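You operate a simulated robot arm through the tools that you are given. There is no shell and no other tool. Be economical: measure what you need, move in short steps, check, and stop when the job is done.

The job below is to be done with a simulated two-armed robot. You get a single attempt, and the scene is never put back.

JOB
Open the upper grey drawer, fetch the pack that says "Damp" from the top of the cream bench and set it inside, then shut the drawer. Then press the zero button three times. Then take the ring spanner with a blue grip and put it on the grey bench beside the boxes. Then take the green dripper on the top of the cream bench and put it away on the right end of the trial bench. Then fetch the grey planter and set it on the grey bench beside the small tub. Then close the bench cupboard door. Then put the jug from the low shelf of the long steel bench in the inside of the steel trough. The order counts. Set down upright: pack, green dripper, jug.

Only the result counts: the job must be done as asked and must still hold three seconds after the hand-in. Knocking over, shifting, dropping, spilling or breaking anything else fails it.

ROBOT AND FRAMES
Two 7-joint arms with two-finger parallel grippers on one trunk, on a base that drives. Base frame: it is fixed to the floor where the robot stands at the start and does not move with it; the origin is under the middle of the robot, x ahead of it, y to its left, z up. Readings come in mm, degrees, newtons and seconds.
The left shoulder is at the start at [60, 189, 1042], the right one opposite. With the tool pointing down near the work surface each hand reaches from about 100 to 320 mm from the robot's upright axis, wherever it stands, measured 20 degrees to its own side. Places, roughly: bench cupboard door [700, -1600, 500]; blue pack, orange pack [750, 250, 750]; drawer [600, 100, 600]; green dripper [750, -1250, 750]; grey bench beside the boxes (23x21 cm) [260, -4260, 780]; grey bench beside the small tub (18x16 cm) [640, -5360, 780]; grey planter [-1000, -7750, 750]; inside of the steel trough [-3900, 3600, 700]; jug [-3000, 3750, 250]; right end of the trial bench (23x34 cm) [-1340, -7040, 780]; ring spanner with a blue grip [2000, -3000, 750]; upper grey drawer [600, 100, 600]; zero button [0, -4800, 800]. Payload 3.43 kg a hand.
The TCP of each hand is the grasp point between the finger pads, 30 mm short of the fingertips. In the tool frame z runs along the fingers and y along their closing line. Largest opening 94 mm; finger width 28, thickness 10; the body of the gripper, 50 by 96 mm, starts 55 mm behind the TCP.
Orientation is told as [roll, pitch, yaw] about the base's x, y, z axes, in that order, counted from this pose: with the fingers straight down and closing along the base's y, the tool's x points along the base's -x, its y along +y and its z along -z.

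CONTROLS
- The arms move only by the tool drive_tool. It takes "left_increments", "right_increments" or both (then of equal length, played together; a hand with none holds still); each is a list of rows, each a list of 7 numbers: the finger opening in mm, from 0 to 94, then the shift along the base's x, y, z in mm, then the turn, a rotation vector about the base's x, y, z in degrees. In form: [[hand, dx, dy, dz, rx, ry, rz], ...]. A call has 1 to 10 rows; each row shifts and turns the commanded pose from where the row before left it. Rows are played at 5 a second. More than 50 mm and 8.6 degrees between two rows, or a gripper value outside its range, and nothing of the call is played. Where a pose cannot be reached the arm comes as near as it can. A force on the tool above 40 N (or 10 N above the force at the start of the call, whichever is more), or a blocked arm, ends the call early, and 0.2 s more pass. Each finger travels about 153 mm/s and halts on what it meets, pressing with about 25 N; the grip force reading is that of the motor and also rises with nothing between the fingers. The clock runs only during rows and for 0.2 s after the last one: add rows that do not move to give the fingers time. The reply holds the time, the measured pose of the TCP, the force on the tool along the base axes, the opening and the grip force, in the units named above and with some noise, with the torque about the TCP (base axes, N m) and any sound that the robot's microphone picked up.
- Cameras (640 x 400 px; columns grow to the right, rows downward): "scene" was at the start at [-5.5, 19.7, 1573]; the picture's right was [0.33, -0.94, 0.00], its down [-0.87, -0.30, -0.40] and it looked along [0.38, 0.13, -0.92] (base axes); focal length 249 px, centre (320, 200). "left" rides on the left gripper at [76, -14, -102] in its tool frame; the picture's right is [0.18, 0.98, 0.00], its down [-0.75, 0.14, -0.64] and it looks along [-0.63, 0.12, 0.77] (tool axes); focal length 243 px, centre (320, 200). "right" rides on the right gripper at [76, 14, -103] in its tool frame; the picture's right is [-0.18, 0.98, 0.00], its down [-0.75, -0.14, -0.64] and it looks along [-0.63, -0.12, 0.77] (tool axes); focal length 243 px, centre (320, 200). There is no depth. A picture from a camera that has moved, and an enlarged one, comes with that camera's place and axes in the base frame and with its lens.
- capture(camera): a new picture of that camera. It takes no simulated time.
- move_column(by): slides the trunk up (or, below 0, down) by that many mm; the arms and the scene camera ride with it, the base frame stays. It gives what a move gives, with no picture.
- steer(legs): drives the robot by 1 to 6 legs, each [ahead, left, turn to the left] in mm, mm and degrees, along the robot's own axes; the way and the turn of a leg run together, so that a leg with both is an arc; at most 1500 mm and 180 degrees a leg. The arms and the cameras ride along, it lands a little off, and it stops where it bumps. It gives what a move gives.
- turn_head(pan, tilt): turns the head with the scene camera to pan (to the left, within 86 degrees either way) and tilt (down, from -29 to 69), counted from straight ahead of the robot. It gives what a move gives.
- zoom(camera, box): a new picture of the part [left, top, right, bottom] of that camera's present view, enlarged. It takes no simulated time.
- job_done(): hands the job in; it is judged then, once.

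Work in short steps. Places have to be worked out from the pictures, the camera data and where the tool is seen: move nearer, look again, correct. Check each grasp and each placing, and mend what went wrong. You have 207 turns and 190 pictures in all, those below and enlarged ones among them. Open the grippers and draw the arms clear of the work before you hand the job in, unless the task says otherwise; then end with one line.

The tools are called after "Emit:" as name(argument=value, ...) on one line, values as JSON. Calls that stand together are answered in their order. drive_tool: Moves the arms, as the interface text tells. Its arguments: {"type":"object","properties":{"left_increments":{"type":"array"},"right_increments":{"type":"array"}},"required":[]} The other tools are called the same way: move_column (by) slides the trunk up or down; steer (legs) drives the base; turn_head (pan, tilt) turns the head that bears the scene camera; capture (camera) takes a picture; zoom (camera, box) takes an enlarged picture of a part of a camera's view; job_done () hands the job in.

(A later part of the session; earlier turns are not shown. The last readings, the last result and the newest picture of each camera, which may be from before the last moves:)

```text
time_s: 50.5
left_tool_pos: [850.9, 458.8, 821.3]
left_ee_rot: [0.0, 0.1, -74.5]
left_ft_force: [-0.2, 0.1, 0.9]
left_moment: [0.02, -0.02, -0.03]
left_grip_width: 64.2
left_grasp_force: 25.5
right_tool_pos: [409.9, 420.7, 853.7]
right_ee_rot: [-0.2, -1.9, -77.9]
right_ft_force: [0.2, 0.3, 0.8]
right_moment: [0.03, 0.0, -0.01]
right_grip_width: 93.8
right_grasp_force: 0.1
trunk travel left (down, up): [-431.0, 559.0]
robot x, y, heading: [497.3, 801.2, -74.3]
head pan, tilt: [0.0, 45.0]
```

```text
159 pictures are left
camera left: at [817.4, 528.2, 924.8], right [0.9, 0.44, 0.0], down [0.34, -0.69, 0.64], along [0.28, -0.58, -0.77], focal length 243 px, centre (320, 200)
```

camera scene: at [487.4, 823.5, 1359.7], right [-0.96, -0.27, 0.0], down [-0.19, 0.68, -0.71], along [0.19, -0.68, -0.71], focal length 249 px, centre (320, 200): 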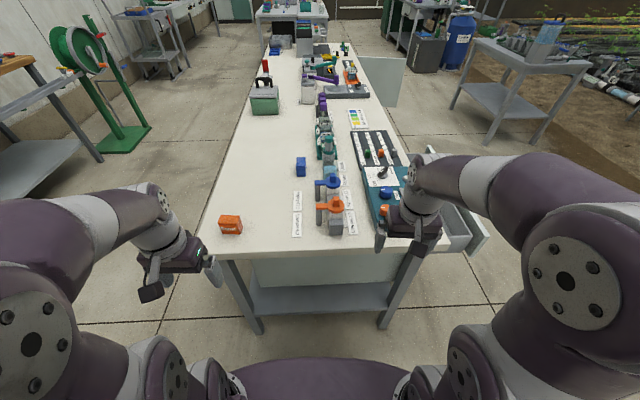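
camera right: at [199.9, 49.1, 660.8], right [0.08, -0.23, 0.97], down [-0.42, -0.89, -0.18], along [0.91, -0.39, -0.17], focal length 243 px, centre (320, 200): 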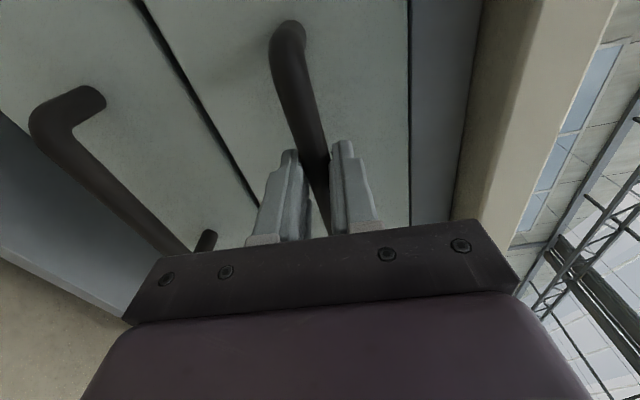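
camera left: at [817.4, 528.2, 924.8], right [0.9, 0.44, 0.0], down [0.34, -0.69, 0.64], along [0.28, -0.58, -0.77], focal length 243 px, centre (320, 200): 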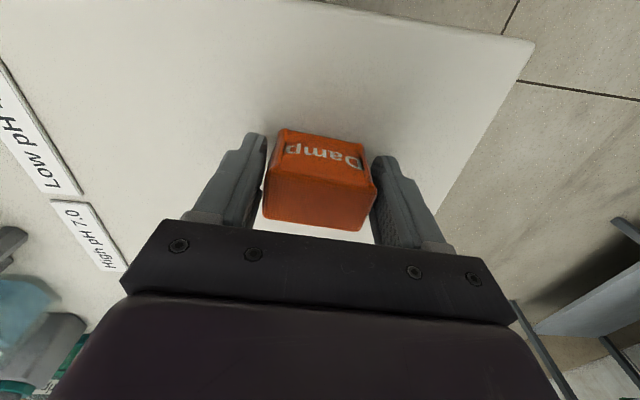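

Gripped (64 mm). I lift by the column, back away, turn to face the bench depth and drive around to the front of the drawer.

Emit:
move_column(by=90)

Emit:
steer(legs=[[-160, 0, 0], [0, 0, 92], [-1400, 0, 0], [0, -1080, 0]])

Emit:
capture(camera="scene")

```text
time_s: 51.8
left_tool_pos: [851.2, 458.4, 911.2]
left_ee_rot: [0.0, 0.1, -74.5]
left_ft_force: [0.0, 0.9, -1.4]
left_moment: [0.03, -0.02, 0.03]
left_grip_width: 64.2
left_grasp_force: 24.9
right_tool_pos: [409.4, 419.8, 944.1]
right_ee_rot: [-0.2, -1.8, -78.0]
right_ft_force: [0.0, -1.5, -1.1]
right_moment: [-0.02, 0.02, -0.02]
right_grip_width: 94.3
right_grasp_force: 0.1
trunk travel left (down, up): [-521.0, 469.0]
robot x, y, heading: [495.5, 800.7, -74.3]
head pan, tilt: [0.0, 45.0]
```

```text
time_s: 68.8
left_tool_pos: [-214.1, -150.7, 911.7]
left_ee_rot: [0.0, 0.0, 16.8]
left_ft_force: [-0.7, -0.1, -1.1]
left_moment: [-0.02, 0.03, 0.01]
left_grip_width: 63.7
left_grasp_force: 24.7
right_tool_pos: [-165.4, -591.1, 944.1]
right_ee_rot: [-0.2, -1.7, 13.5]
right_ft_force: [0.7, 0.8, 1.0]
right_moment: [0.03, -0.02, -0.01]
right_grip_width: 94.1
right_grasp_force: 0.2
trunk travel left (down, up): [-521.0, 469.0]
robot x, y, heading: [-546.4, -510.7, 16.8]
head pan, tilt: [0.0, 45.0]
```

```text
158 pictures are left
camera scene: at [-528.0, -507.3, 1406.7], right [0.29, -0.96, 0.0], down [-0.68, -0.2, -0.71], along [0.68, 0.2, -0.71], focal length 249 px, centre (320, 200)
```

scene: 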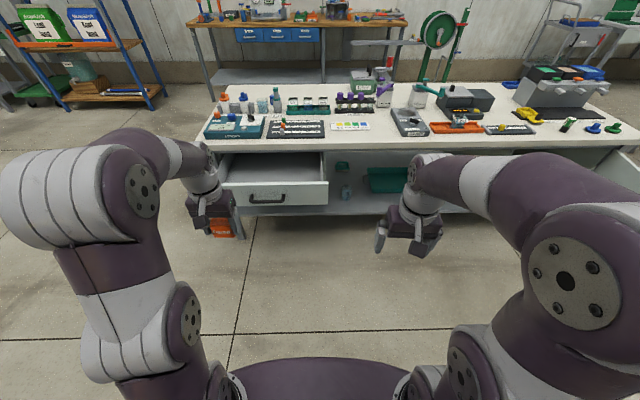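

Pack held. I enlarge the open drawer to measure it.

Emit:
zoom(camera="scene", box=[190, 120, 350, 220])

```text
4.00 times, centred on (270, 170) of scene
camera zoom: at [-528.0, -507.3, 1406.7], right [0.29, -0.96, 0.0], down [-0.68, -0.2, -0.71], along [0.68, 0.2, -0.71], focal length 995 px, centre (520, 320)
```

zoom: 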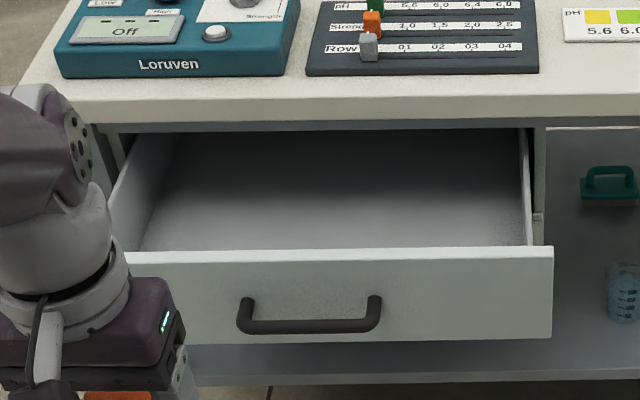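

Drawer interior spans about e1 145–331 mm with the panel top at z≈713. I drive ahead 490 mm to bring the pack over it, and look.

Emit:
steer(legs=[[490, 4, 0.5]])

Emit:
capture(camera="scene")

Emit:
capture(camera="left")

```text
time_s: 71.7
left_tool_pos: [239.8, -0.1, 911.6]
left_ee_rot: [-0.1, 0.1, 17.5]
left_ft_force: [-0.3, -1.0, -0.8]
left_moment: [-0.03, 0.04, 0.01]
left_grip_width: 63.6
left_grasp_force: 24.9
right_tool_pos: [292.5, -439.8, 943.5]
right_ee_rot: [-0.2, -1.8, 14.1]
right_ft_force: [-0.2, 0.0, 0.4]
right_moment: [0.0, -0.02, 0.02]
right_grip_width: 93.9
right_grasp_force: 0.0
trunk travel left (down, up): [-521.0, 469.0]
robot x, y, heading: [-88.6, -372.5, 17.4]
head pan, tilt: [0.0, 45.0]
```

```text
156 pictures are left
camera scene: at [-70.2, -361.2, 1406.7], right [0.3, -0.95, 0.0], down [-0.67, -0.21, -0.71], along [0.67, 0.21, -0.71], focal length 249 px, centre (320, 200)
```

scene: 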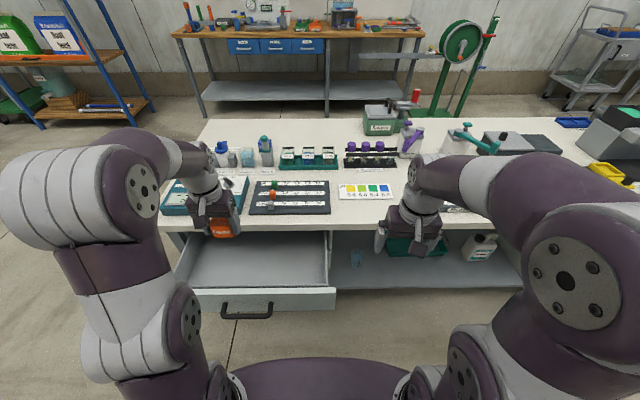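

```text
155 pictures are left
camera left: at [171.1, -36.0, 1014.5], right [-0.47, 0.88, 0.0], down [0.68, 0.36, 0.64], along [0.56, 0.3, -0.77], focal length 243 px, centre (320, 200)
```

left: 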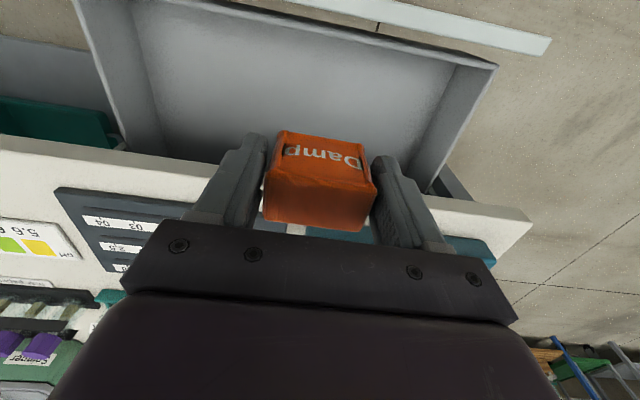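

The pack hangs over the opening. I go 10 mm ahead, then lower by the column 170 mm and look.

Emit:
steer(legs=[[10, 0, 0]])

Emit:
move_column(by=-170)

Emit:
capture(camera="left")

Emit:
capture(camera="scene")

```text
time_s: 72.4
left_tool_pos: [247.8, 2.0, 910.5]
left_ee_rot: [0.0, 0.1, 17.5]
left_ft_force: [0.5, 0.3, -0.3]
left_moment: [0.01, 0.03, 0.0]
left_grip_width: 64.1
left_grasp_force: 25.2
right_tool_pos: [302.6, -437.6, 944.7]
right_ee_rot: [-0.1, -1.9, 14.2]
right_ft_force: [0.4, 0.3, -0.5]
right_moment: [-0.02, 0.01, -0.01]
right_grip_width: 93.9
right_grasp_force: 0.1
trunk travel left (down, up): [-521.0, 469.0]
robot x, y, heading: [-82.2, -365.4, 17.5]
head pan, tilt: [0.0, 45.0]
```

```text
time_s: 74.3
left_tool_pos: [248.0, 2.4, 741.5]
left_ee_rot: [-0.1, 0.1, 17.4]
left_ft_force: [0.2, 0.2, -1.2]
left_moment: [-0.01, -0.02, 0.01]
left_grip_width: 64.0
left_grasp_force: 25.1
right_tool_pos: [301.7, -438.4, 774.2]
right_ee_rot: [-0.1, -1.8, 14.1]
right_ft_force: [0.2, 0.2, 0.4]
right_moment: [-0.01, 0.04, -0.01]
right_grip_width: 94.3
right_grasp_force: 0.1
trunk travel left (down, up): [-351.0, 639.0]
robot x, y, heading: [-80.4, -364.8, 17.2]
head pan, tilt: [0.0, 45.0]
```

```text
154 pictures are left
camera left: at [180.0, -33.3, 844.8], right [-0.47, 0.88, 0.0], down [0.68, 0.36, 0.64], along [0.57, 0.3, -0.77], focal length 243 px, centre (320, 200)
```

left: 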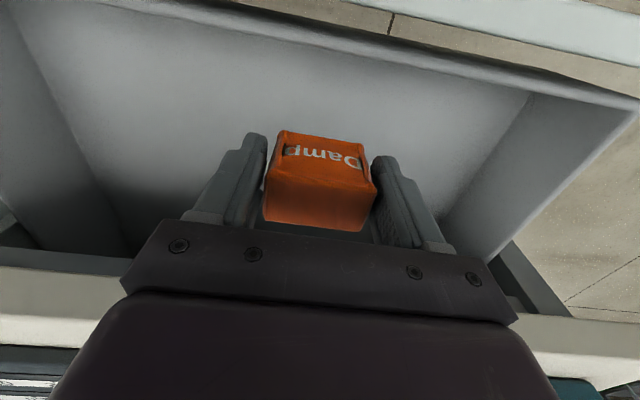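

```text
153 pictures are left
camera scene: at [-61.6, -358.5, 1236.7], right [0.3, -0.95, 0.0], down [-0.67, -0.21, -0.71], along [0.67, 0.21, -0.71], focal length 249 px, centre (320, 200)
```

scene: 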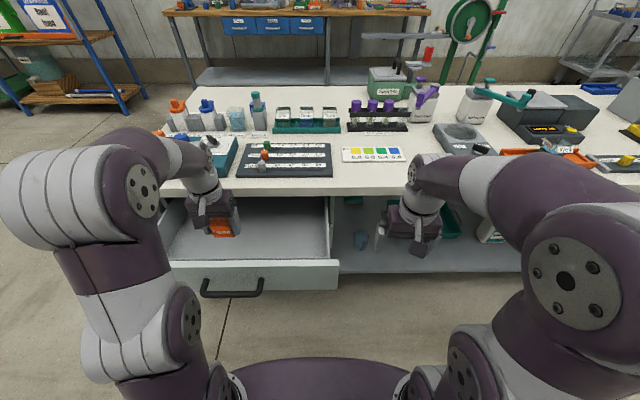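

Drawer floor is judged near z≈585; the pack's bottom is at about 701. I lower 90 mm more and look.

Emit:
move_column(by=-90)

Emit:
capture(camera="left")

Emit:
zoom(camera="scene", box=[140, 130, 360, 280])

```text
time_s: 75.6
left_tool_pos: [248.8, 2.8, 651.4]
left_ee_rot: [-0.1, 0.2, 17.5]
left_ft_force: [0.8, 0.9, -1.2]
left_moment: [0.0, 0.03, 0.01]
left_grip_width: 63.8
left_grasp_force: 25.0
right_tool_pos: [301.2, -437.3, 684.7]
right_ee_rot: [-0.3, -1.9, 14.1]
right_ft_force: [0.0, 0.5, -0.8]
right_moment: [-0.01, 0.0, 0.03]
right_grip_width: 94.0
right_grasp_force: 0.1
trunk travel left (down, up): [-261.0, 729.0]
robot x, y, heading: [-82.0, -368.6, 17.4]
head pan, tilt: [0.0, 45.0]
```

```text
152 pictures are left
camera left: at [180.0, -33.3, 754.8], right [-0.47, 0.88, 0.0], down [0.68, 0.36, 0.64], along [0.57, 0.3, -0.77], focal length 243 px, centre (320, 200)
```

left: 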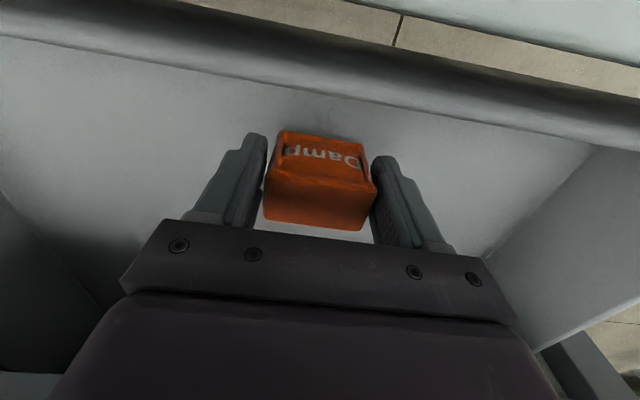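

```text
2.67 times, centred on (250, 205) of scene
camera zoom: at [-61.6, -358.5, 1146.7], right [0.3, -0.95, 0.0], down [-0.67, -0.21, -0.71], along [0.67, 0.21, -0.71], focal length 663 px, centre (507, 187)
```

zoom: 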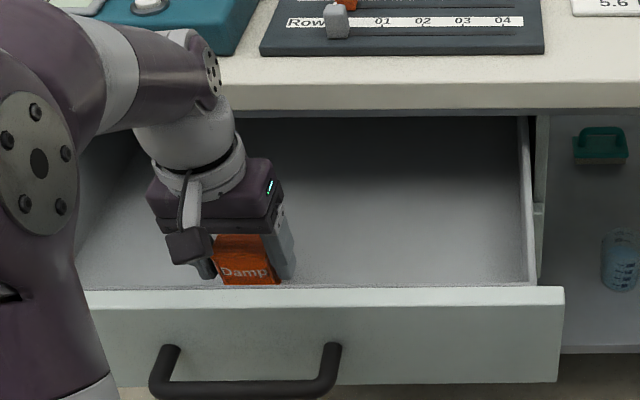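

Floor judged near z≈580–590, the pack's bottom at 611. I lower 18 mm by the column, then feel down with the arm in 3 mm steps.

Emit:
move_column(by=-18)

Emit:
drive_tool(left_increments=[[64, 0, 0, -3, 0, 0, 0], [64, 0, 0, -3, 0, 0, 0], [64, 0, 0, -3, 0, 0, 0], [64, 0, 0, 0, 0, 0, 0]])

```text
time_s: 76.2
left_tool_pos: [249.4, 2.6, 632.7]
left_ee_rot: [0.0, 0.2, 17.4]
left_ft_force: [-0.1, 0.6, -0.9]
left_moment: [0.01, -0.01, 0.01]
left_grip_width: 63.9
left_grasp_force: 25.6
right_tool_pos: [301.0, -439.1, 666.3]
right_ee_rot: [-0.3, -1.8, 14.1]
right_ft_force: [0.6, 0.6, 0.1]
right_moment: [0.0, -0.01, -0.01]
right_grip_width: 94.0
right_grasp_force: 0.1
trunk travel left (down, up): [-243.0, 747.0]
robot x, y, heading: [-81.8, -367.0, 17.8]
head pan, tilt: [0.0, 45.0]
```

```text
time_s: 77.2
left_tool_pos: [248.5, 2.2, 623.9]
left_ee_rot: [0.1, 0.1, 17.5]
left_ft_force: [-0.2, -0.5, 0.0]
left_moment: [-0.02, -0.01, -0.01]
left_grip_width: 64.8
left_grasp_force: 1.2
right_tool_pos: [302.0, -437.3, 666.8]
right_ee_rot: [-0.1, -1.8, 14.1]
right_ft_force: [0.5, 0.6, 0.2]
right_moment: [0.0, 0.0, 0.04]
right_grip_width: 94.0
right_grasp_force: 0.0
trunk travel left (down, up): [-243.0, 747.0]
robot x, y, heading: [-77.9, -363.7, 17.3]
head pan, tilt: [0.0, 45.0]
```

The grip slackened (I set 64 mm); I look whether the pack rests on the floor.

Emit:
capture(camera="left")

Emit:
zoom(camera="scene", box=[140, 130, 300, 230])

```text
150 pictures are left
camera left: at [180.5, -33.6, 727.3], right [-0.47, 0.88, 0.0], down [0.68, 0.36, 0.64], along [0.57, 0.3, -0.77], focal length 243 px, centre (320, 200)
```

left: 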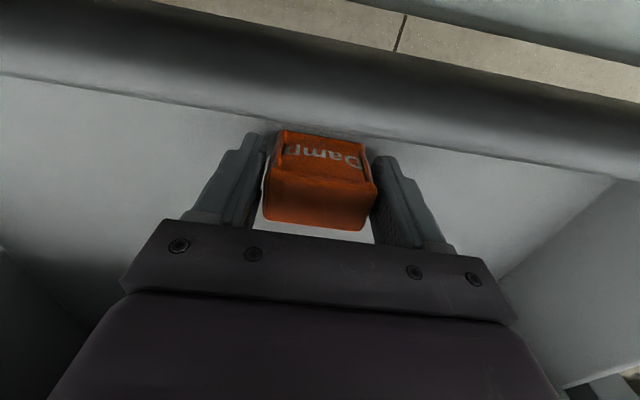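

```text
4.00 times, centred on (220, 180) of scene
camera zoom: at [-61.6, -358.6, 1128.7], right [0.3, -0.95, 0.0], down [-0.67, -0.21, -0.71], along [0.67, 0.21, -0.71], focal length 995 px, centre (720, 280)
```

zoom: 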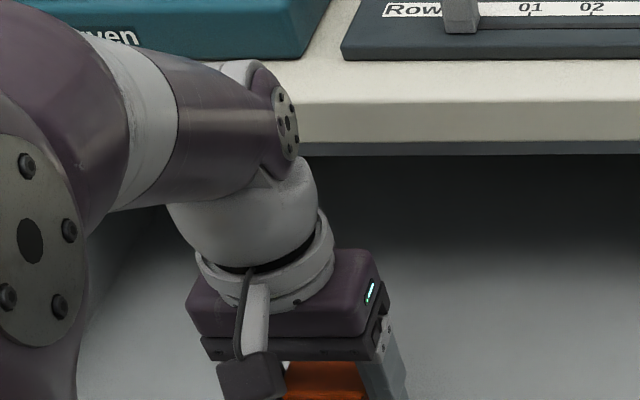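

The pack is still in the fingers. I tighten again and feel on downward.

Emit:
drive_tool(left_increments=[[40, 0, 0, 0, 0, 0, 0], [40, 0, 0, -4, 0, 0, 0], [40, 0, 0, -4, 0, 0, 0], [40, 0, 0, -4, 0, 0, 0], [40, 0, 0, 0, 0, 0, 0]])

```text
time_s: 78.4
left_tool_pos: [249.1, 1.7, 613.4]
left_ee_rot: [0.0, -0.1, 17.5]
left_ft_force: [2.1, -2.3, 23.7]
left_moment: [-0.01, -0.07, 0.01]
left_grip_width: 64.1
left_grasp_force: 25.4
right_tool_pos: [302.5, -438.4, 667.4]
right_ee_rot: [-0.2, -1.9, 14.0]
right_ft_force: [0.0, 0.7, 0.1]
right_moment: [0.0, 0.01, -0.02]
right_grip_width: 93.9
right_grasp_force: 0.1
trunk travel left (down, up): [-243.0, 747.0]
robot x, y, heading: [-79.4, -366.6, 17.3]
head pan, tilt: [0.0, 45.0]
```

Contact with the drawer floor (24 N). I ease up 2 mm, open the fingers and lift out by the column.

Emit:
drive_tool(left_increments=[[40, 0, 0, 2, 0, 0, 0], [75, 0, 0, 0, 0, 0, 0], [94, 0, 0, 0, 0, 0, 0], [94, 0, 0, 0, 0, 0, 0]])

Emit:
move_column(by=150)

Emit:
capture(camera="left")

```text
time_s: 79.4
left_tool_pos: [249.3, 3.4, 614.8]
left_ee_rot: [0.0, 0.1, 17.6]
left_ft_force: [0.1, -0.6, -0.8]
left_moment: [0.01, 0.03, -0.02]
left_grip_width: 94.0
left_grasp_force: 0.0
right_tool_pos: [301.8, -437.8, 666.0]
right_ee_rot: [-0.2, -1.9, 14.2]
right_ft_force: [-0.5, -0.2, 0.7]
right_moment: [0.0, 0.01, 0.03]
right_grip_width: 94.1
right_grasp_force: 0.0
trunk travel left (down, up): [-243.0, 747.0]
robot x, y, heading: [-78.9, -362.5, 17.5]
head pan, tilt: [0.0, 45.0]
```

```text
time_s: 81.2
left_tool_pos: [249.2, 3.4, 765.3]
left_ee_rot: [0.0, 0.0, 17.4]
left_ft_force: [0.1, -0.2, -0.3]
left_moment: [-0.02, 0.02, 0.0]
left_grip_width: 94.0
left_grasp_force: 0.0
right_tool_pos: [302.0, -438.7, 816.7]
right_ee_rot: [-0.2, -1.8, 14.1]
right_ft_force: [-0.3, 0.5, -1.0]
right_moment: [0.0, 0.02, 0.0]
right_grip_width: 94.0
right_grasp_force: 0.1
trunk travel left (down, up): [-393.0, 597.0]
robot x, y, heading: [-81.5, -365.4, 17.4]
head pan, tilt: [0.0, 45.0]
```

```text
148 pictures are left
camera left: at [181.0, -33.1, 867.8], right [-0.47, 0.88, 0.0], down [0.68, 0.36, 0.64], along [0.57, 0.3, -0.77], focal length 243 px, centre (320, 200)
```

left: 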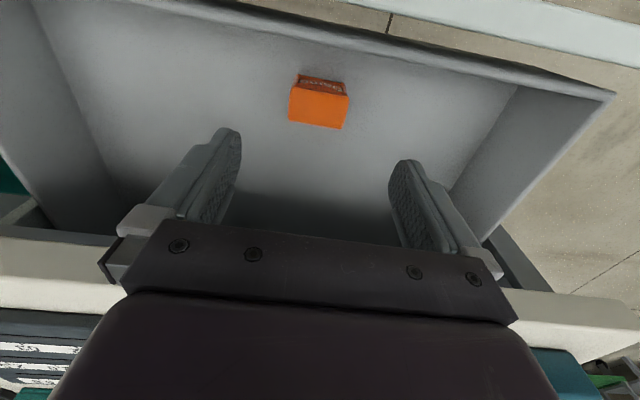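

The pack stands upright in the drawer. I back off 260 mm, close the left fingers and tilt the tool forward about 42° to push the handle bar.

Emit:
steer(legs=[[-260, -25, 0]])

Emit:
drive_tool(left_increments=[[50, 0, 0, 0, 2.52, -8.12, 0], [0, 0, 0, 0, 2.52, -8.12, 0], [0, 0, 0, 0, 2.52, -8.12, 0], [0, 0, 0, 0, 2.52, -8.12, 0], [0, 0, 0, 0, 2.52, -8.12, 0], [0, 0, 0, 0, 0, 0, 0]])

Emit:
move_column(by=-113)

Emit:
capture(camera="scene")

```text
time_s: 83.1
left_tool_pos: [5.8, -98.8, 765.6]
left_ee_rot: [0.0, 0.0, 17.6]
left_ft_force: [-0.5, -0.6, 0.0]
left_moment: [0.02, -0.02, 0.02]
left_grip_width: 94.1
left_grasp_force: 0.1
right_tool_pos: [59.7, -538.8, 816.7]
right_ee_rot: [-0.2, -1.7, 14.4]
right_ft_force: [-0.1, 0.0, -0.2]
right_moment: [-0.01, -0.02, 0.02]
right_grip_width: 93.8
right_grasp_force: 0.2
trunk travel left (down, up): [-393.0, 597.0]
robot x, y, heading: [-323.3, -467.4, 17.7]
head pan, tilt: [0.0, 45.0]
```

```text
time_s: 84.5
left_tool_pos: [7.0, -100.9, 764.7]
left_ee_rot: [-1.0, -39.9, 17.8]
left_ft_force: [0.5, -0.2, -0.9]
left_moment: [0.01, 0.01, -0.02]
left_grip_width: 0.0
left_grasp_force: 25.3
right_tool_pos: [59.5, -539.4, 816.3]
right_ee_rot: [-0.2, -1.8, 14.4]
right_ft_force: [0.0, -0.7, 0.5]
right_moment: [0.0, -0.02, 0.01]
right_grip_width: 94.3
right_grasp_force: 0.0
trunk travel left (down, up): [-393.0, 597.0]
robot x, y, heading: [-322.8, -468.6, 17.7]
head pan, tilt: [0.0, 45.0]
```

```text
time_s: 85.9
left_tool_pos: [7.3, -101.2, 652.4]
left_ee_rot: [-1.1, -39.9, 17.7]
left_ft_force: [0.3, 0.2, -0.4]
left_moment: [-0.01, -0.01, 0.02]
left_grip_width: 0.0
left_grasp_force: 25.4
right_tool_pos: [59.1, -539.7, 703.9]
right_ee_rot: [-0.1, -1.7, 14.3]
right_ft_force: [-0.4, 0.3, -0.5]
right_moment: [-0.01, 0.0, 0.0]
right_grip_width: 94.0
right_grasp_force: 0.1
trunk travel left (down, up): [-280.0, 710.0]
robot x, y, heading: [-324.8, -469.3, 17.6]
head pan, tilt: [0.0, 45.0]
```

```text
147 pictures are left
camera scene: at [-303.7, -461.1, 1165.7], right [0.3, -0.95, 0.0], down [-0.67, -0.21, -0.71], along [0.67, 0.21, -0.71], focal length 249 px, centre (320, 200)
```

scene: 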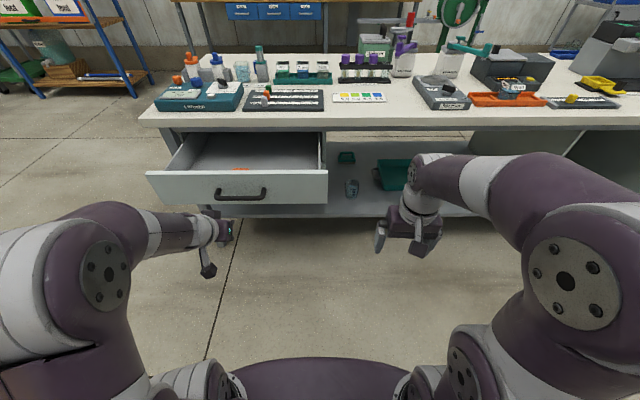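

Hand is about 100 mm before the bar, centred on it. I drive 150 mm ahead and check.

Emit:
steer(legs=[[150, 0, 0]])

Emit:
zoom(camera="scene", box=[120, 120, 360, 270])

```text
time_s: 87.3
left_tool_pos: [145.3, -54.4, 650.5]
left_ee_rot: [-0.9, -39.9, 17.9]
left_ft_force: [-0.3, -1.0, 0.2]
left_moment: [0.01, -0.01, 0.01]
left_grip_width: 0.1
left_grasp_force: 24.9
right_tool_pos: [199.5, -493.7, 702.8]
right_ee_rot: [-0.2, -1.8, 14.6]
right_ft_force: [-0.2, 0.5, 0.1]
right_moment: [-0.02, -0.02, -0.01]
right_grip_width: 94.3
right_grasp_force: 0.1
trunk travel left (down, up): [-280.0, 710.0]
robot x, y, heading: [-183.5, -424.6, 17.8]
head pan, tilt: [0.0, 45.0]
```

```text
2.67 times, centred on (240, 195) of scene
camera zoom: at [-163.6, -416.3, 1165.7], right [0.31, -0.95, 0.0], down [-0.67, -0.22, -0.71], along [0.67, 0.22, -0.71], focal length 663 px, centre (533, 213)
```

zoom: 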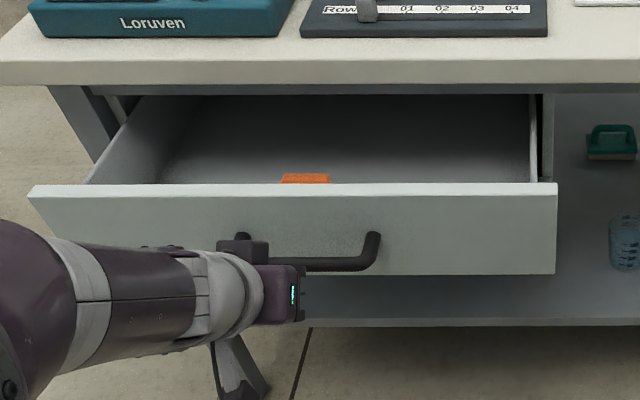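

No contact force shows; I look through the left camera to see where the fingers are against the bar.

Emit:
capture(camera="left")

```text
145 pictures are left
camera left: at [31.4, -104.9, 681.9], right [-0.43, 0.9, -0.13], down [0.11, 0.2, 0.97], along [0.9, 0.4, -0.18], focal length 243 px, centre (320, 200)
```

left: 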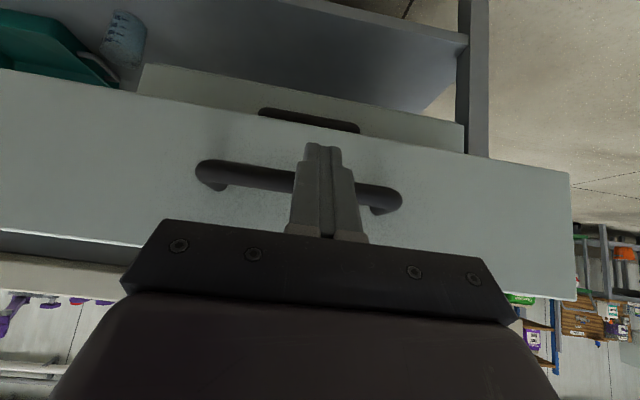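

The fingers sit at the bar, right about to push. I drive on 120 mm.

Emit:
steer(legs=[[120, 0, 0]])

Emit:
capture(camera="left")

Emit:
capture(camera="scene")

```text
time_s: 88.5
left_tool_pos: [261.9, -17.1, 650.3]
left_ee_rot: [-1.1, -39.8, 17.9]
left_ft_force: [-1.0, 0.5, -0.5]
left_moment: [0.03, 0.0, -0.01]
left_grip_width: 0.1
left_grasp_force: 24.7
right_tool_pos: [317.6, -456.3, 703.7]
right_ee_rot: [-0.2, -1.8, 14.6]
right_ft_force: [-0.2, 1.1, 0.1]
right_moment: [-0.02, 0.0, 0.02]
right_grip_width: 93.9
right_grasp_force: 0.2
trunk travel left (down, up): [-280.0, 710.0]
robot x, y, heading: [-67.9, -386.5, 17.8]
head pan, tilt: [0.0, 45.0]
```

```text
144 pictures are left
camera left: at [147.7, -67.6, 681.9], right [-0.43, 0.9, -0.13], down [0.11, 0.2, 0.97], along [0.9, 0.4, -0.19], focal length 243 px, centre (320, 200)
```

left: 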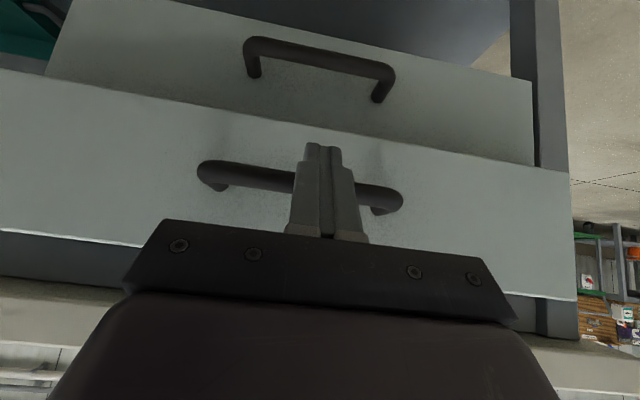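

```text
143 pictures are left
camera scene: at [-47.2, -378.9, 1165.7], right [0.31, -0.95, 0.0], down [-0.67, -0.22, -0.71], along [0.67, 0.22, -0.71], focal length 249 px, centre (320, 200)
```

scene: 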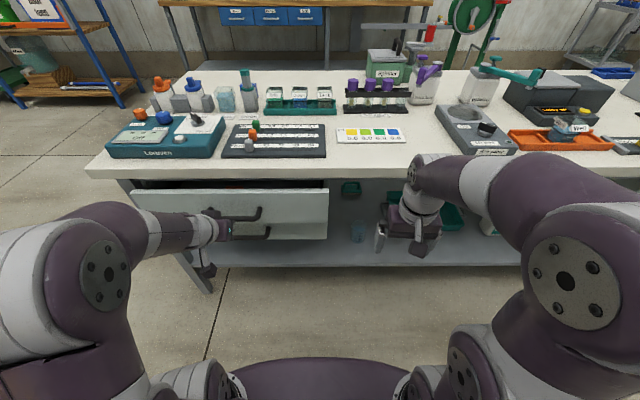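

The drawer follows; about 55 mm remain. I drive 50 mm, then check the gap.

Emit:
steer(legs=[[50, 0, 0]])

Emit:
capture(camera="left")

```text
time_s: 89.6
left_tool_pos: [305.2, -2.7, 648.6]
left_ee_rot: [-1.1, -39.4, 18.1]
left_ft_force: [0.4, 0.0, 0.6]
left_moment: [0.01, -0.02, -0.01]
left_grip_width: 0.0
left_grasp_force: 24.8
right_tool_pos: [363.3, -441.3, 703.5]
right_ee_rot: [-0.2, -1.9, 14.6]
right_ft_force: [-0.7, 0.5, -0.1]
right_moment: [0.04, 0.0, -0.03]
right_grip_width: 93.8
right_grasp_force: 0.1
trunk travel left (down, up): [-280.0, 710.0]
robot x, y, heading: [-18.0, -370.9, 18.0]
head pan, tilt: [0.0, 45.0]
stopped in leg 1: the force on the tool passed its limit at 80 N (the readings are from after the stop); the commanded pose is now the measured one
```

```text
142 pictures are left
camera left: at [191.6, -53.1, 680.1], right [-0.43, 0.89, -0.13], down [0.12, 0.2, 0.97], along [0.9, 0.4, -0.19], focal length 243 px, centre (320, 200)
```

left: 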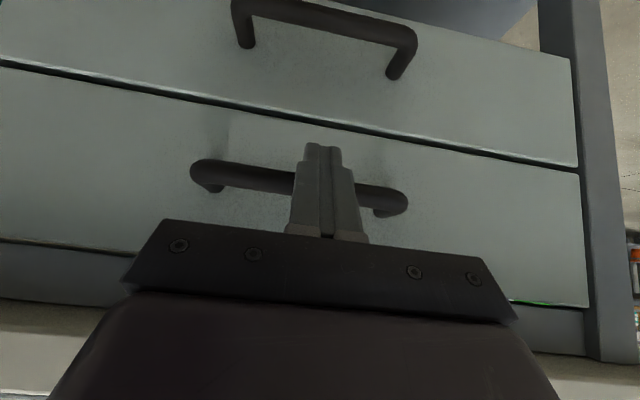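

The drawer is flush and the stop force confirms it. I back off 350 mm and bring the left tool upright again.

Emit:
steer(legs=[[-350, 0, 0]])

Emit:
drive_tool(left_increments=[[0, 0, 0, 10, -2.52, 8.12, 0], [50, 0, 0, 10, -2.52, 8.12, 0], [94, 0, 0, 10, -2.52, 8.12, 0], [94, 0, 0, 10, -2.52, 8.12, 0], [94, 0, 0, 10, -2.2, 7, 0], [94, 0, 0, 0, 0, 0, 0]])

Emit:
move_column(by=250)

Emit:
turn_head(pan=-70, tilt=15)

Emit:
capture(camera="scene")

```text
time_s: 91.8
left_tool_pos: [-29.2, -110.3, 647.9]
left_ee_rot: [-1.1, -39.5, 18.4]
left_ft_force: [0.5, 0.1, -0.7]
left_moment: [-0.04, -0.01, 0.01]
left_grip_width: 0.0
left_grasp_force: 24.8
right_tool_pos: [31.2, -548.5, 702.6]
right_ee_rot: [-0.2, -1.8, 14.9]
right_ft_force: [-0.1, 0.1, -0.1]
right_moment: [0.04, 0.0, 0.01]
right_grip_width: 94.3
right_grasp_force: 0.1
trunk travel left (down, up): [-280.0, 710.0]
robot x, y, heading: [-352.5, -477.5, 18.1]
head pan, tilt: [0.0, 45.0]
```

```text
time_s: 93.2
left_tool_pos: [-38.7, -115.7, 663.2]
left_ee_rot: [-0.4, 1.9, 18.1]
left_ft_force: [0.4, -0.5, 0.5]
left_moment: [-0.03, 0.03, 0.02]
left_grip_width: 94.0
left_grasp_force: 0.0
left hand out of reach, approached as far as the arm can: row 5
right_tool_pos: [30.3, -547.8, 703.3]
right_ee_rot: [-0.2, -1.8, 14.9]
right_ft_force: [-1.0, -0.6, -0.2]
right_moment: [0.0, 0.0, -0.01]
right_grip_width: 94.1
right_grasp_force: 0.1
trunk travel left (down, up): [-280.0, 710.0]
robot x, y, heading: [-353.0, -477.9, 18.2]
head pan, tilt: [0.0, 45.0]
```

```text
time_s: 95.8
left_tool_pos: [-40.9, -115.9, 914.0]
left_ee_rot: [-0.4, 1.8, 18.1]
left_ft_force: [-0.4, 0.7, 0.0]
left_moment: [-0.01, 0.01, -0.01]
left_grip_width: 94.3
left_grasp_force: 0.1
right_tool_pos: [30.4, -546.2, 954.0]
right_ee_rot: [-0.2, -1.7, 15.0]
right_ft_force: [-0.9, 0.3, 0.5]
right_moment: [0.0, -0.01, -0.02]
right_grip_width: 93.9
right_grasp_force: 0.0
trunk travel left (down, up): [-530.0, 460.0]
robot x, y, heading: [-352.2, -478.6, 18.2]
head pan, tilt: [0.0, 45.0]
```

```text
time_s: 97.2
left_tool_pos: [-40.3, -115.2, 912.6]
left_ee_rot: [-0.4, 1.9, 18.1]
left_ft_force: [0.1, 0.4, -0.6]
left_moment: [0.0, -0.01, 0.02]
left_grip_width: 94.1
left_grasp_force: 0.1
right_tool_pos: [31.4, -547.1, 953.6]
right_ee_rot: [-0.2, -1.8, 15.0]
right_ft_force: [-0.7, 0.6, 0.3]
right_moment: [0.0, 0.0, -0.02]
right_grip_width: 93.9
right_grasp_force: 0.0
trunk travel left (down, up): [-530.0, 460.0]
robot x, y, heading: [-353.3, -481.3, 17.9]
head pan, tilt: [-70.0, 15.0]
```

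```text
141 pictures are left
camera scene: at [-352.8, -571.0, 1462.5], right [-0.79, -0.62, 0.0], down [-0.16, 0.2, -0.97], along [0.6, -0.76, -0.26], focal length 249 px, centre (320, 200)
```

scene: 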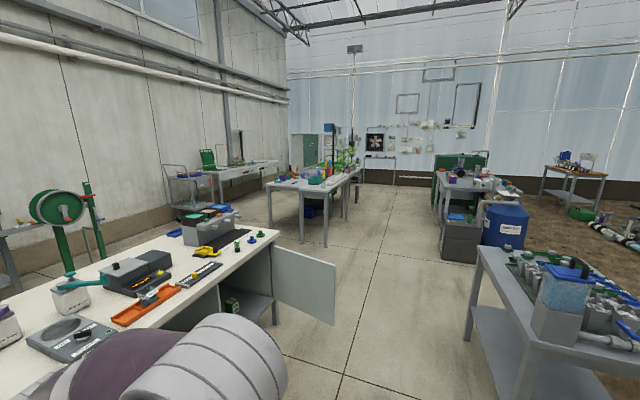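

I enlarge the view toward the grey bench near [0…640, −4260…−5360].

Emit:
zoom(camera="scene", box=[400, 130, 560, 270])

Emit:
zoom(camera="scene", box=[250, 130, 380, 250])

```text
2.86 times, centred on (480, 200) of scene
camera zoom: at [-352.8, -571.0, 1462.5], right [-0.79, -0.62, 0.0], down [-0.16, 0.2, -0.97], along [0.6, -0.76, -0.26], focal length 711 px, centre (-137, 200)
```

zoom: 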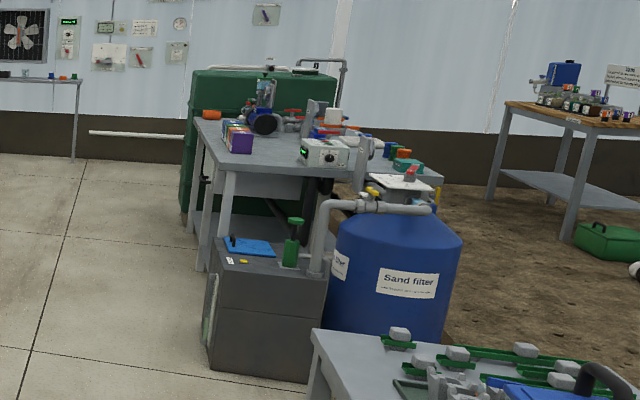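

```text
3.33 times, centred on (315, 190) of scene
camera zoom: at [-352.8, -571.0, 1462.5], right [-0.79, -0.62, 0.0], down [-0.16, 0.2, -0.97], along [0.6, -0.76, -0.26], focal length 829 px, centre (337, 233)
```

zoom: 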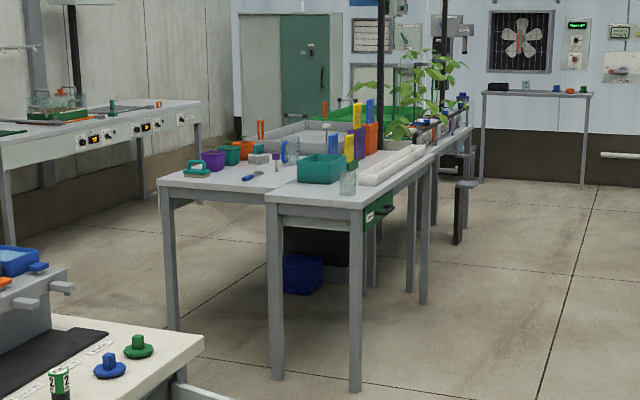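

The grey bench's aisle edge runs roughly from (285,−3950) to (771,−5400). I raise the column, turn and drive through the gap between the open door and the metal table, then look.

Emit:
move_column(by=120)

Emit:
turn_head(pan=0, tilt=25)

Emit:
steer(legs=[[0, 0, -92.5], [1000, 0, 0]])

Emit:
capture(camera="scene")

```text
time_s: 98.7
left_tool_pos: [-39.1, -115.5, 1034.5]
left_ee_rot: [-0.4, 1.8, 18.1]
left_ft_force: [0.8, -0.6, 0.3]
left_moment: [-0.02, 0.02, -0.01]
left_grip_width: 93.8
left_grasp_force: 0.0
right_tool_pos: [31.9, -546.9, 1073.7]
right_ee_rot: [-0.2, -1.8, 14.9]
right_ft_force: [-0.6, -1.2, 0.5]
right_moment: [-0.03, 0.0, 0.0]
right_grip_width: 94.0
right_grasp_force: 0.1
trunk travel left (down, up): [-650.0, 340.0]
robot x, y, heading: [-352.4, -479.2, 18.5]
head pan, tilt: [-70.0, 15.0]
```

```text
time_s: 100.1
left_tool_pos: [-41.2, -115.9, 1034.5]
left_ee_rot: [-0.4, 1.8, 18.0]
left_ft_force: [-0.1, 0.5, 0.9]
left_moment: [0.0, 0.0, 0.01]
left_grip_width: 94.1
left_grasp_force: 0.0
right_tool_pos: [30.4, -546.7, 1073.2]
right_ee_rot: [-0.3, -1.8, 14.9]
right_ft_force: [-0.2, 0.7, 0.4]
right_moment: [0.0, 0.05, 0.0]
right_grip_width: 94.1
right_grasp_force: 0.0
trunk travel left (down, up): [-650.0, 340.0]
robot x, y, heading: [-351.5, -482.3, 18.0]
head pan, tilt: [0.0, 25.0]
```

```text
time_s: 109.3
left_tool_pos: [248.5, -1794.0, 1034.2]
left_ee_rot: [-0.4, 1.8, -75.3]
left_ft_force: [0.2, -0.7, 1.1]
left_moment: [0.01, 0.03, -0.03]
left_grip_width: 94.0
left_grasp_force: 0.0
right_tool_pos: [-186.1, -1839.3, 1074.5]
right_ee_rot: [-0.2, -1.7, -78.6]
right_ft_force: [1.2, -0.6, -0.1]
right_moment: [0.01, 0.0, 0.01]
right_grip_width: 94.1
right_grasp_force: 0.0
trunk travel left (down, up): [-650.0, 340.0]
robot x, y, heading: [-95.0, -1458.8, -75.1]
head pan, tilt: [0.0, 25.0]
```

```text
138 pictures are left
camera scene: at [-88.2, -1490.9, 1566.3], right [-0.97, -0.25, 0.0], down [-0.11, 0.41, -0.91], along [0.23, -0.88, -0.42], focal length 249 px, centre (320, 200)
```

scene: 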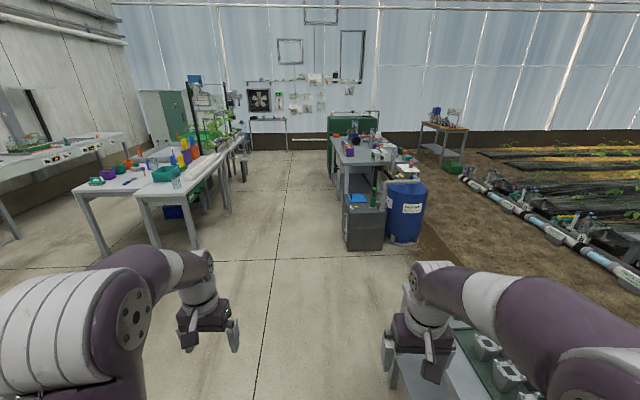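

The metal table's corner is close on the right; I check the door's tip on the left and the table before passing.

Emit:
turn_head(pan=60, tilt=60)

Emit:
capture(camera="scene")

Emit:
turn_head(pan=-30, tilt=60)

Emit:
capture(camera="scene")

```text
time_s: 110.6
left_tool_pos: [247.9, -1793.0, 1034.5]
left_ee_rot: [-0.4, 1.8, -75.3]
left_ft_force: [1.0, -0.1, -0.7]
left_moment: [-0.01, 0.01, 0.01]
left_grip_width: 94.2
left_grasp_force: 0.1
right_tool_pos: [-187.0, -1838.9, 1074.0]
right_ee_rot: [-0.3, -1.9, -78.6]
right_ft_force: [-1.0, -0.1, 0.0]
right_moment: [-0.03, 0.01, -0.03]
right_grip_width: 94.0
right_grasp_force: 0.1
trunk travel left (down, up): [-650.0, 340.0]
robot x, y, heading: [-95.7, -1458.2, -75.2]
head pan, tilt: [60.0, 60.0]
```

```text
137 pictures are left
camera scene: at [-47.4, -1419.1, 1516.2], right [-0.26, -0.96, 0.0], down [-0.84, 0.23, -0.5], along [0.48, -0.13, -0.87], focal length 249 px, centre (320, 200)
```

scene: 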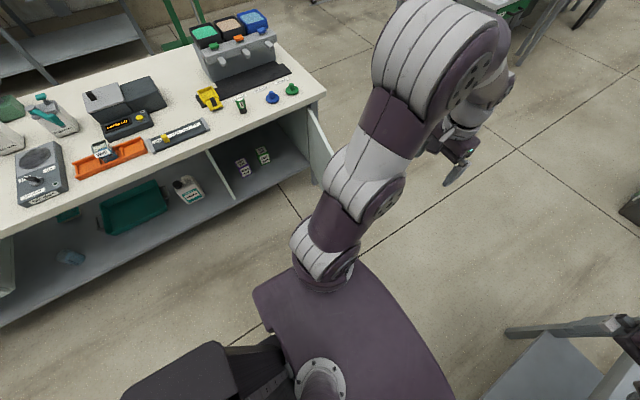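

```text
time_s: 112.3
left_tool_pos: [249.4, -1794.3, 1035.7]
left_ee_rot: [-0.4, 1.8, -75.4]
left_ft_force: [-0.4, -0.2, -0.3]
left_moment: [-0.03, -0.01, -0.01]
left_grip_width: 94.0
left_grasp_force: 0.0
right_tool_pos: [-186.3, -1839.2, 1073.9]
right_ee_rot: [-0.2, -1.7, -78.6]
right_ft_force: [-1.0, 0.1, 0.0]
right_moment: [0.03, 0.01, 0.01]
right_grip_width: 94.0
right_grasp_force: 0.1
trunk travel left (down, up): [-650.0, 340.0]
robot x, y, heading: [-95.0, -1459.6, -75.1]
head pan, tilt: [-30.0, 60.0]
```

```text
136 pictures are left
camera scene: at [-129.2, -1465.9, 1516.2], right [-0.96, 0.26, 0.0], down [0.23, 0.84, -0.5], along [-0.13, -0.48, -0.87], focal length 249 px, centre (320, 200)
```

scene: 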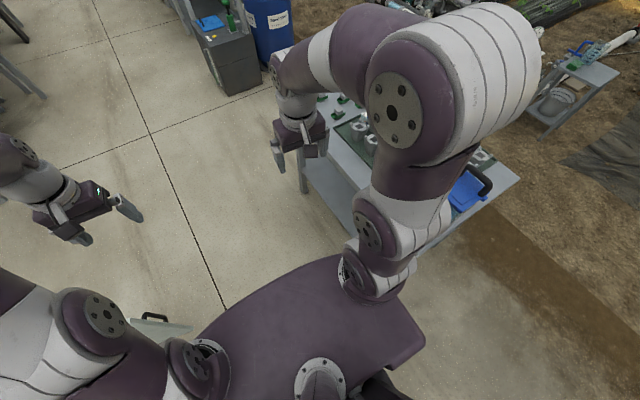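

Door tip at about (225,−1600), table edge from (−374,−1714) to (−225,−2106): the corridor is ~600 mm wide along heading −69°. I align with it and creep ahead.

Emit:
steer(legs=[[0, -20, 6], [200, 0, 0]])

Emit:
turn_head(pan=30, tilt=69)

Emit:
capture(camera="scene")

```text
time_s: 114.4
left_tool_pos: [335.8, -1952.6, 1034.2]
left_ee_rot: [-0.6, 1.8, -69.2]
left_ft_force: [0.2, -0.9, -0.6]
left_moment: [0.0, -0.03, 0.0]
left_grip_width: 93.9
left_grasp_force: 0.1
right_tool_pos: [-91.2, -2042.0, 1073.4]
right_ee_rot: [-0.2, -1.7, -72.5]
right_ft_force: [1.2, -1.4, 1.1]
right_moment: [0.04, 0.02, 0.03]
right_grip_width: 94.3
right_grasp_force: 0.1
trunk travel left (down, up): [-650.0, 340.0]
robot x, y, heading: [-42.2, -1656.6, -69.0]
head pan, tilt: [-30.0, 60.0]
```

```text
time_s: 115.7
left_tool_pos: [335.6, -1952.8, 1035.2]
left_ee_rot: [-0.4, 1.8, -69.3]
left_ft_force: [-0.2, -0.7, 0.6]
left_moment: [0.0, 0.01, -0.01]
left_grip_width: 94.1
left_grasp_force: 0.0
right_tool_pos: [-92.0, -2042.3, 1073.7]
right_ee_rot: [-0.3, -1.7, -72.5]
right_ft_force: [-0.3, -1.0, 0.4]
right_moment: [0.0, 0.01, -0.02]
right_grip_width: 94.0
right_grasp_force: 0.0
trunk travel left (down, up): [-650.0, 340.0]
robot x, y, heading: [-43.8, -1658.2, -69.1]
head pan, tilt: [30.0, 68.8]
```

```text
135 pictures are left
camera scene: at [-21.1, -1635.3, 1506.8], right [-0.63, -0.78, 0.0], down [-0.72, 0.59, -0.36], along [0.28, -0.23, -0.93], focal length 249 px, centre (320, 200)
```

scene: 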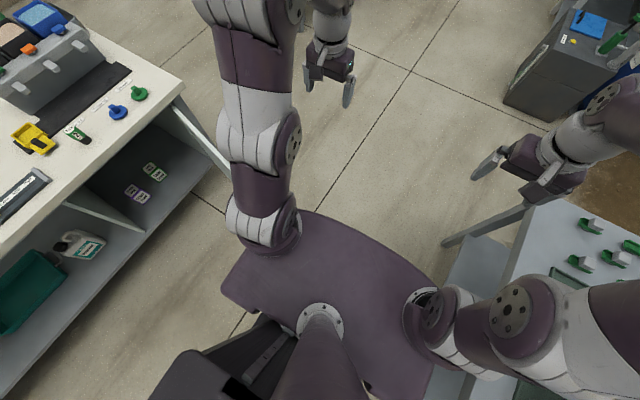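

No contact so far. I continue along the corridor in steps and then head for the aisle.

Emit:
steer(legs=[[250, 0, 0], [350, 0, 0], [700, 0, 0]])

Emit:
turn_head(pan=-15, tilt=30)

Emit:
capture(camera="scene")

```text
time_s: 122.9
left_tool_pos: [793.3, -3188.5, 1035.1]
left_ee_rot: [-0.4, 1.8, -69.9]
left_ft_force: [-0.4, 0.2, 1.4]
left_moment: [0.01, -0.02, -0.01]
left_grip_width: 93.7
left_grasp_force: 0.1
right_tool_pos: [366.2, -3272.7, 1074.0]
right_ee_rot: [-0.2, -1.9, -73.1]
right_ft_force: [-0.6, 0.3, 0.8]
right_moment: [0.0, 0.04, 0.02]
right_grip_width: 94.1
right_grasp_force: 0.1
trunk travel left (down, up): [-650.0, 340.0]
robot x, y, heading: [420.3, -2890.7, -69.7]
head pan, tilt: [30.0, 68.8]
```

```text
time_s: 124.0
left_tool_pos: [794.8, -3187.8, 1034.5]
left_ee_rot: [-0.4, 1.7, -69.9]
left_ft_force: [0.0, -0.2, -0.2]
left_moment: [0.01, -0.01, 0.01]
left_grip_width: 93.9
left_grasp_force: 0.1
right_tool_pos: [365.4, -3273.4, 1073.3]
right_ee_rot: [-0.2, -1.8, -73.1]
right_ft_force: [-0.1, -0.5, 0.1]
right_moment: [0.02, -0.01, -0.01]
right_grip_width: 94.0
right_grasp_force: 0.1
trunk travel left (down, up): [-650.0, 340.0]
robot x, y, heading: [419.9, -2890.0, -69.8]
head pan, tilt: [-15.0, 30.0]
```

```text
134 pictures are left
camera scene: at [406.6, -2921.0, 1558.2], right [-1.0, -0.09, 0.0], down [-0.05, 0.5, -0.87], along [0.08, -0.86, -0.5], focal length 249 px, centre (320, 200)
```

scene: 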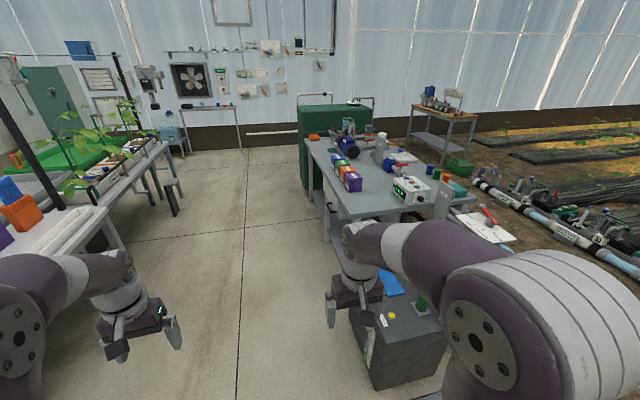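

Through. I enlarge the grey bench.

Emit:
zoom(camera="scene", box=[280, 80, 500, 260])

```text
2.22 times, centred on (390, 170) of scene
camera zoom: at [406.6, -2921.0, 1558.2], right [-1.0, -0.09, 0.0], down [-0.05, 0.5, -0.87], along [0.08, -0.86, -0.5], focal length 553 px, centre (164, 267)
```

zoom: 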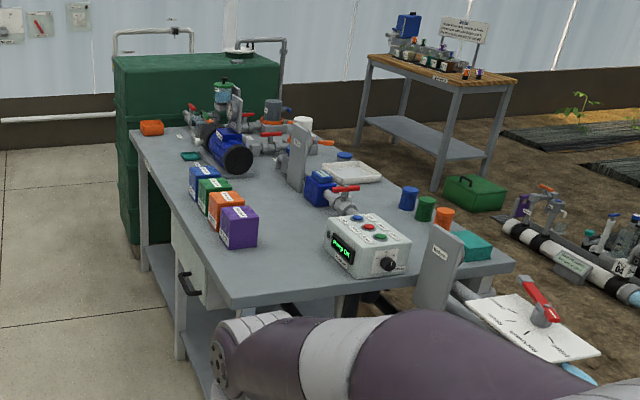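

The panel with "Pump On" and three buttons stands about [−20…−40, −4310]. I drive down the aisle, then turn to face the bench.

Emit:
steer(legs=[[1390, 0, 0], [0, 0, -92]])

Emit:
turn_head(pan=-5, tilt=42)

Emit:
capture(camera="scene")

```text
time_s: 134.8
left_tool_pos: [583.7, -4549.3, 1034.3]
left_ee_rot: [-0.4, 1.8, -161.9]
left_ft_force: [0.1, -0.5, -0.2]
left_moment: [0.0, 0.02, 0.04]
left_grip_width: 94.2
left_grasp_force: 0.0
right_tool_pos: [513.4, -4118.2, 1073.8]
right_ee_rot: [-0.2, -1.8, -165.2]
right_ft_force: [0.3, 0.2, 0.0]
right_moment: [-0.04, 0.02, 0.03]
right_grip_width: 94.1
right_grasp_force: 0.1
trunk travel left (down, up): [-650.0, 340.0]
robot x, y, heading: [897.2, -4186.0, -161.5]
head pan, tilt: [-15.0, 30.0]
```

```text
time_s: 135.6
left_tool_pos: [583.5, -4548.9, 1035.6]
left_ee_rot: [-0.4, 1.8, -162.0]
left_ft_force: [-0.4, 0.7, 0.3]
left_moment: [0.02, -0.03, 0.01]
left_grip_width: 93.7
left_grasp_force: 0.1
right_tool_pos: [513.2, -4116.9, 1073.7]
right_ee_rot: [-0.2, -1.8, -165.3]
right_ft_force: [0.4, -0.3, -0.3]
right_moment: [0.0, -0.04, 0.0]
right_grip_width: 94.3
right_grasp_force: 0.1
trunk travel left (down, up): [-650.0, 340.0]
robot x, y, heading: [902.8, -4188.5, -161.9]
head pan, tilt: [-5.0, 42.0]
```

```text
132 pictures are left
camera scene: at [871.1, -4185.6, 1540.1], right [-0.23, 0.97, 0.0], down [0.65, 0.15, -0.74], along [-0.72, -0.17, -0.67], focal length 249 px, centre (320, 200)
```

scene: 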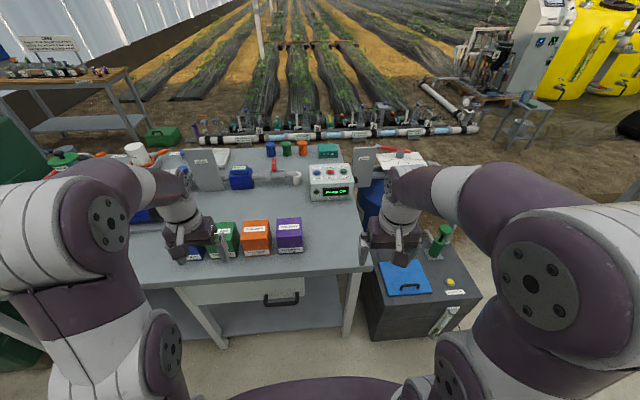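

Emit:
zoom(camera="scene", box=[295, 155, 365, 205])

Emit:
zoom(camera="scene", box=[120, 130, 380, 280])

```text
8.00 times, centred on (330, 180) of scene
camera zoom: at [871.1, -4185.6, 1540.1], right [-0.23, 0.97, 0.0], down [0.65, 0.15, -0.74], along [-0.72, -0.17, -0.67], focal length 1990 px, centre (240, 360)
```

zoom: 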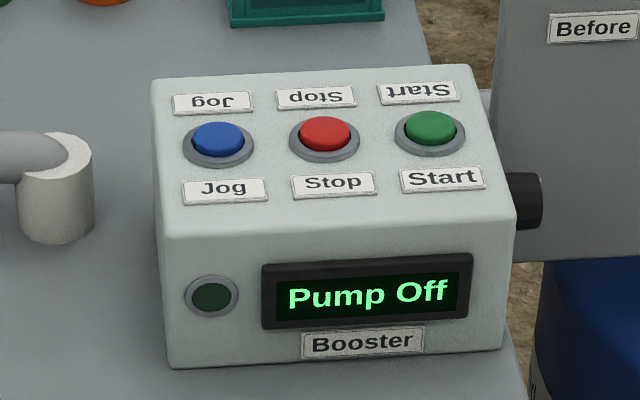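

```text
2.46 times, centred on (250, 205) of scene
camera zoom: at [871.1, -4185.6, 1540.1], right [-0.23, 0.97, 0.0], down [0.65, 0.15, -0.74], along [-0.72, -0.17, -0.67], focal length 612 px, centre (492, 188)
```

zoom: 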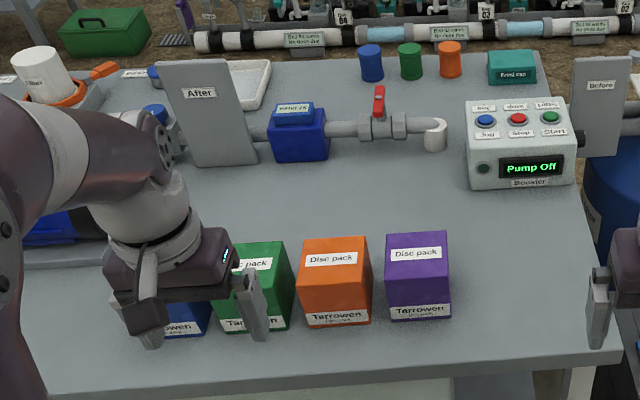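

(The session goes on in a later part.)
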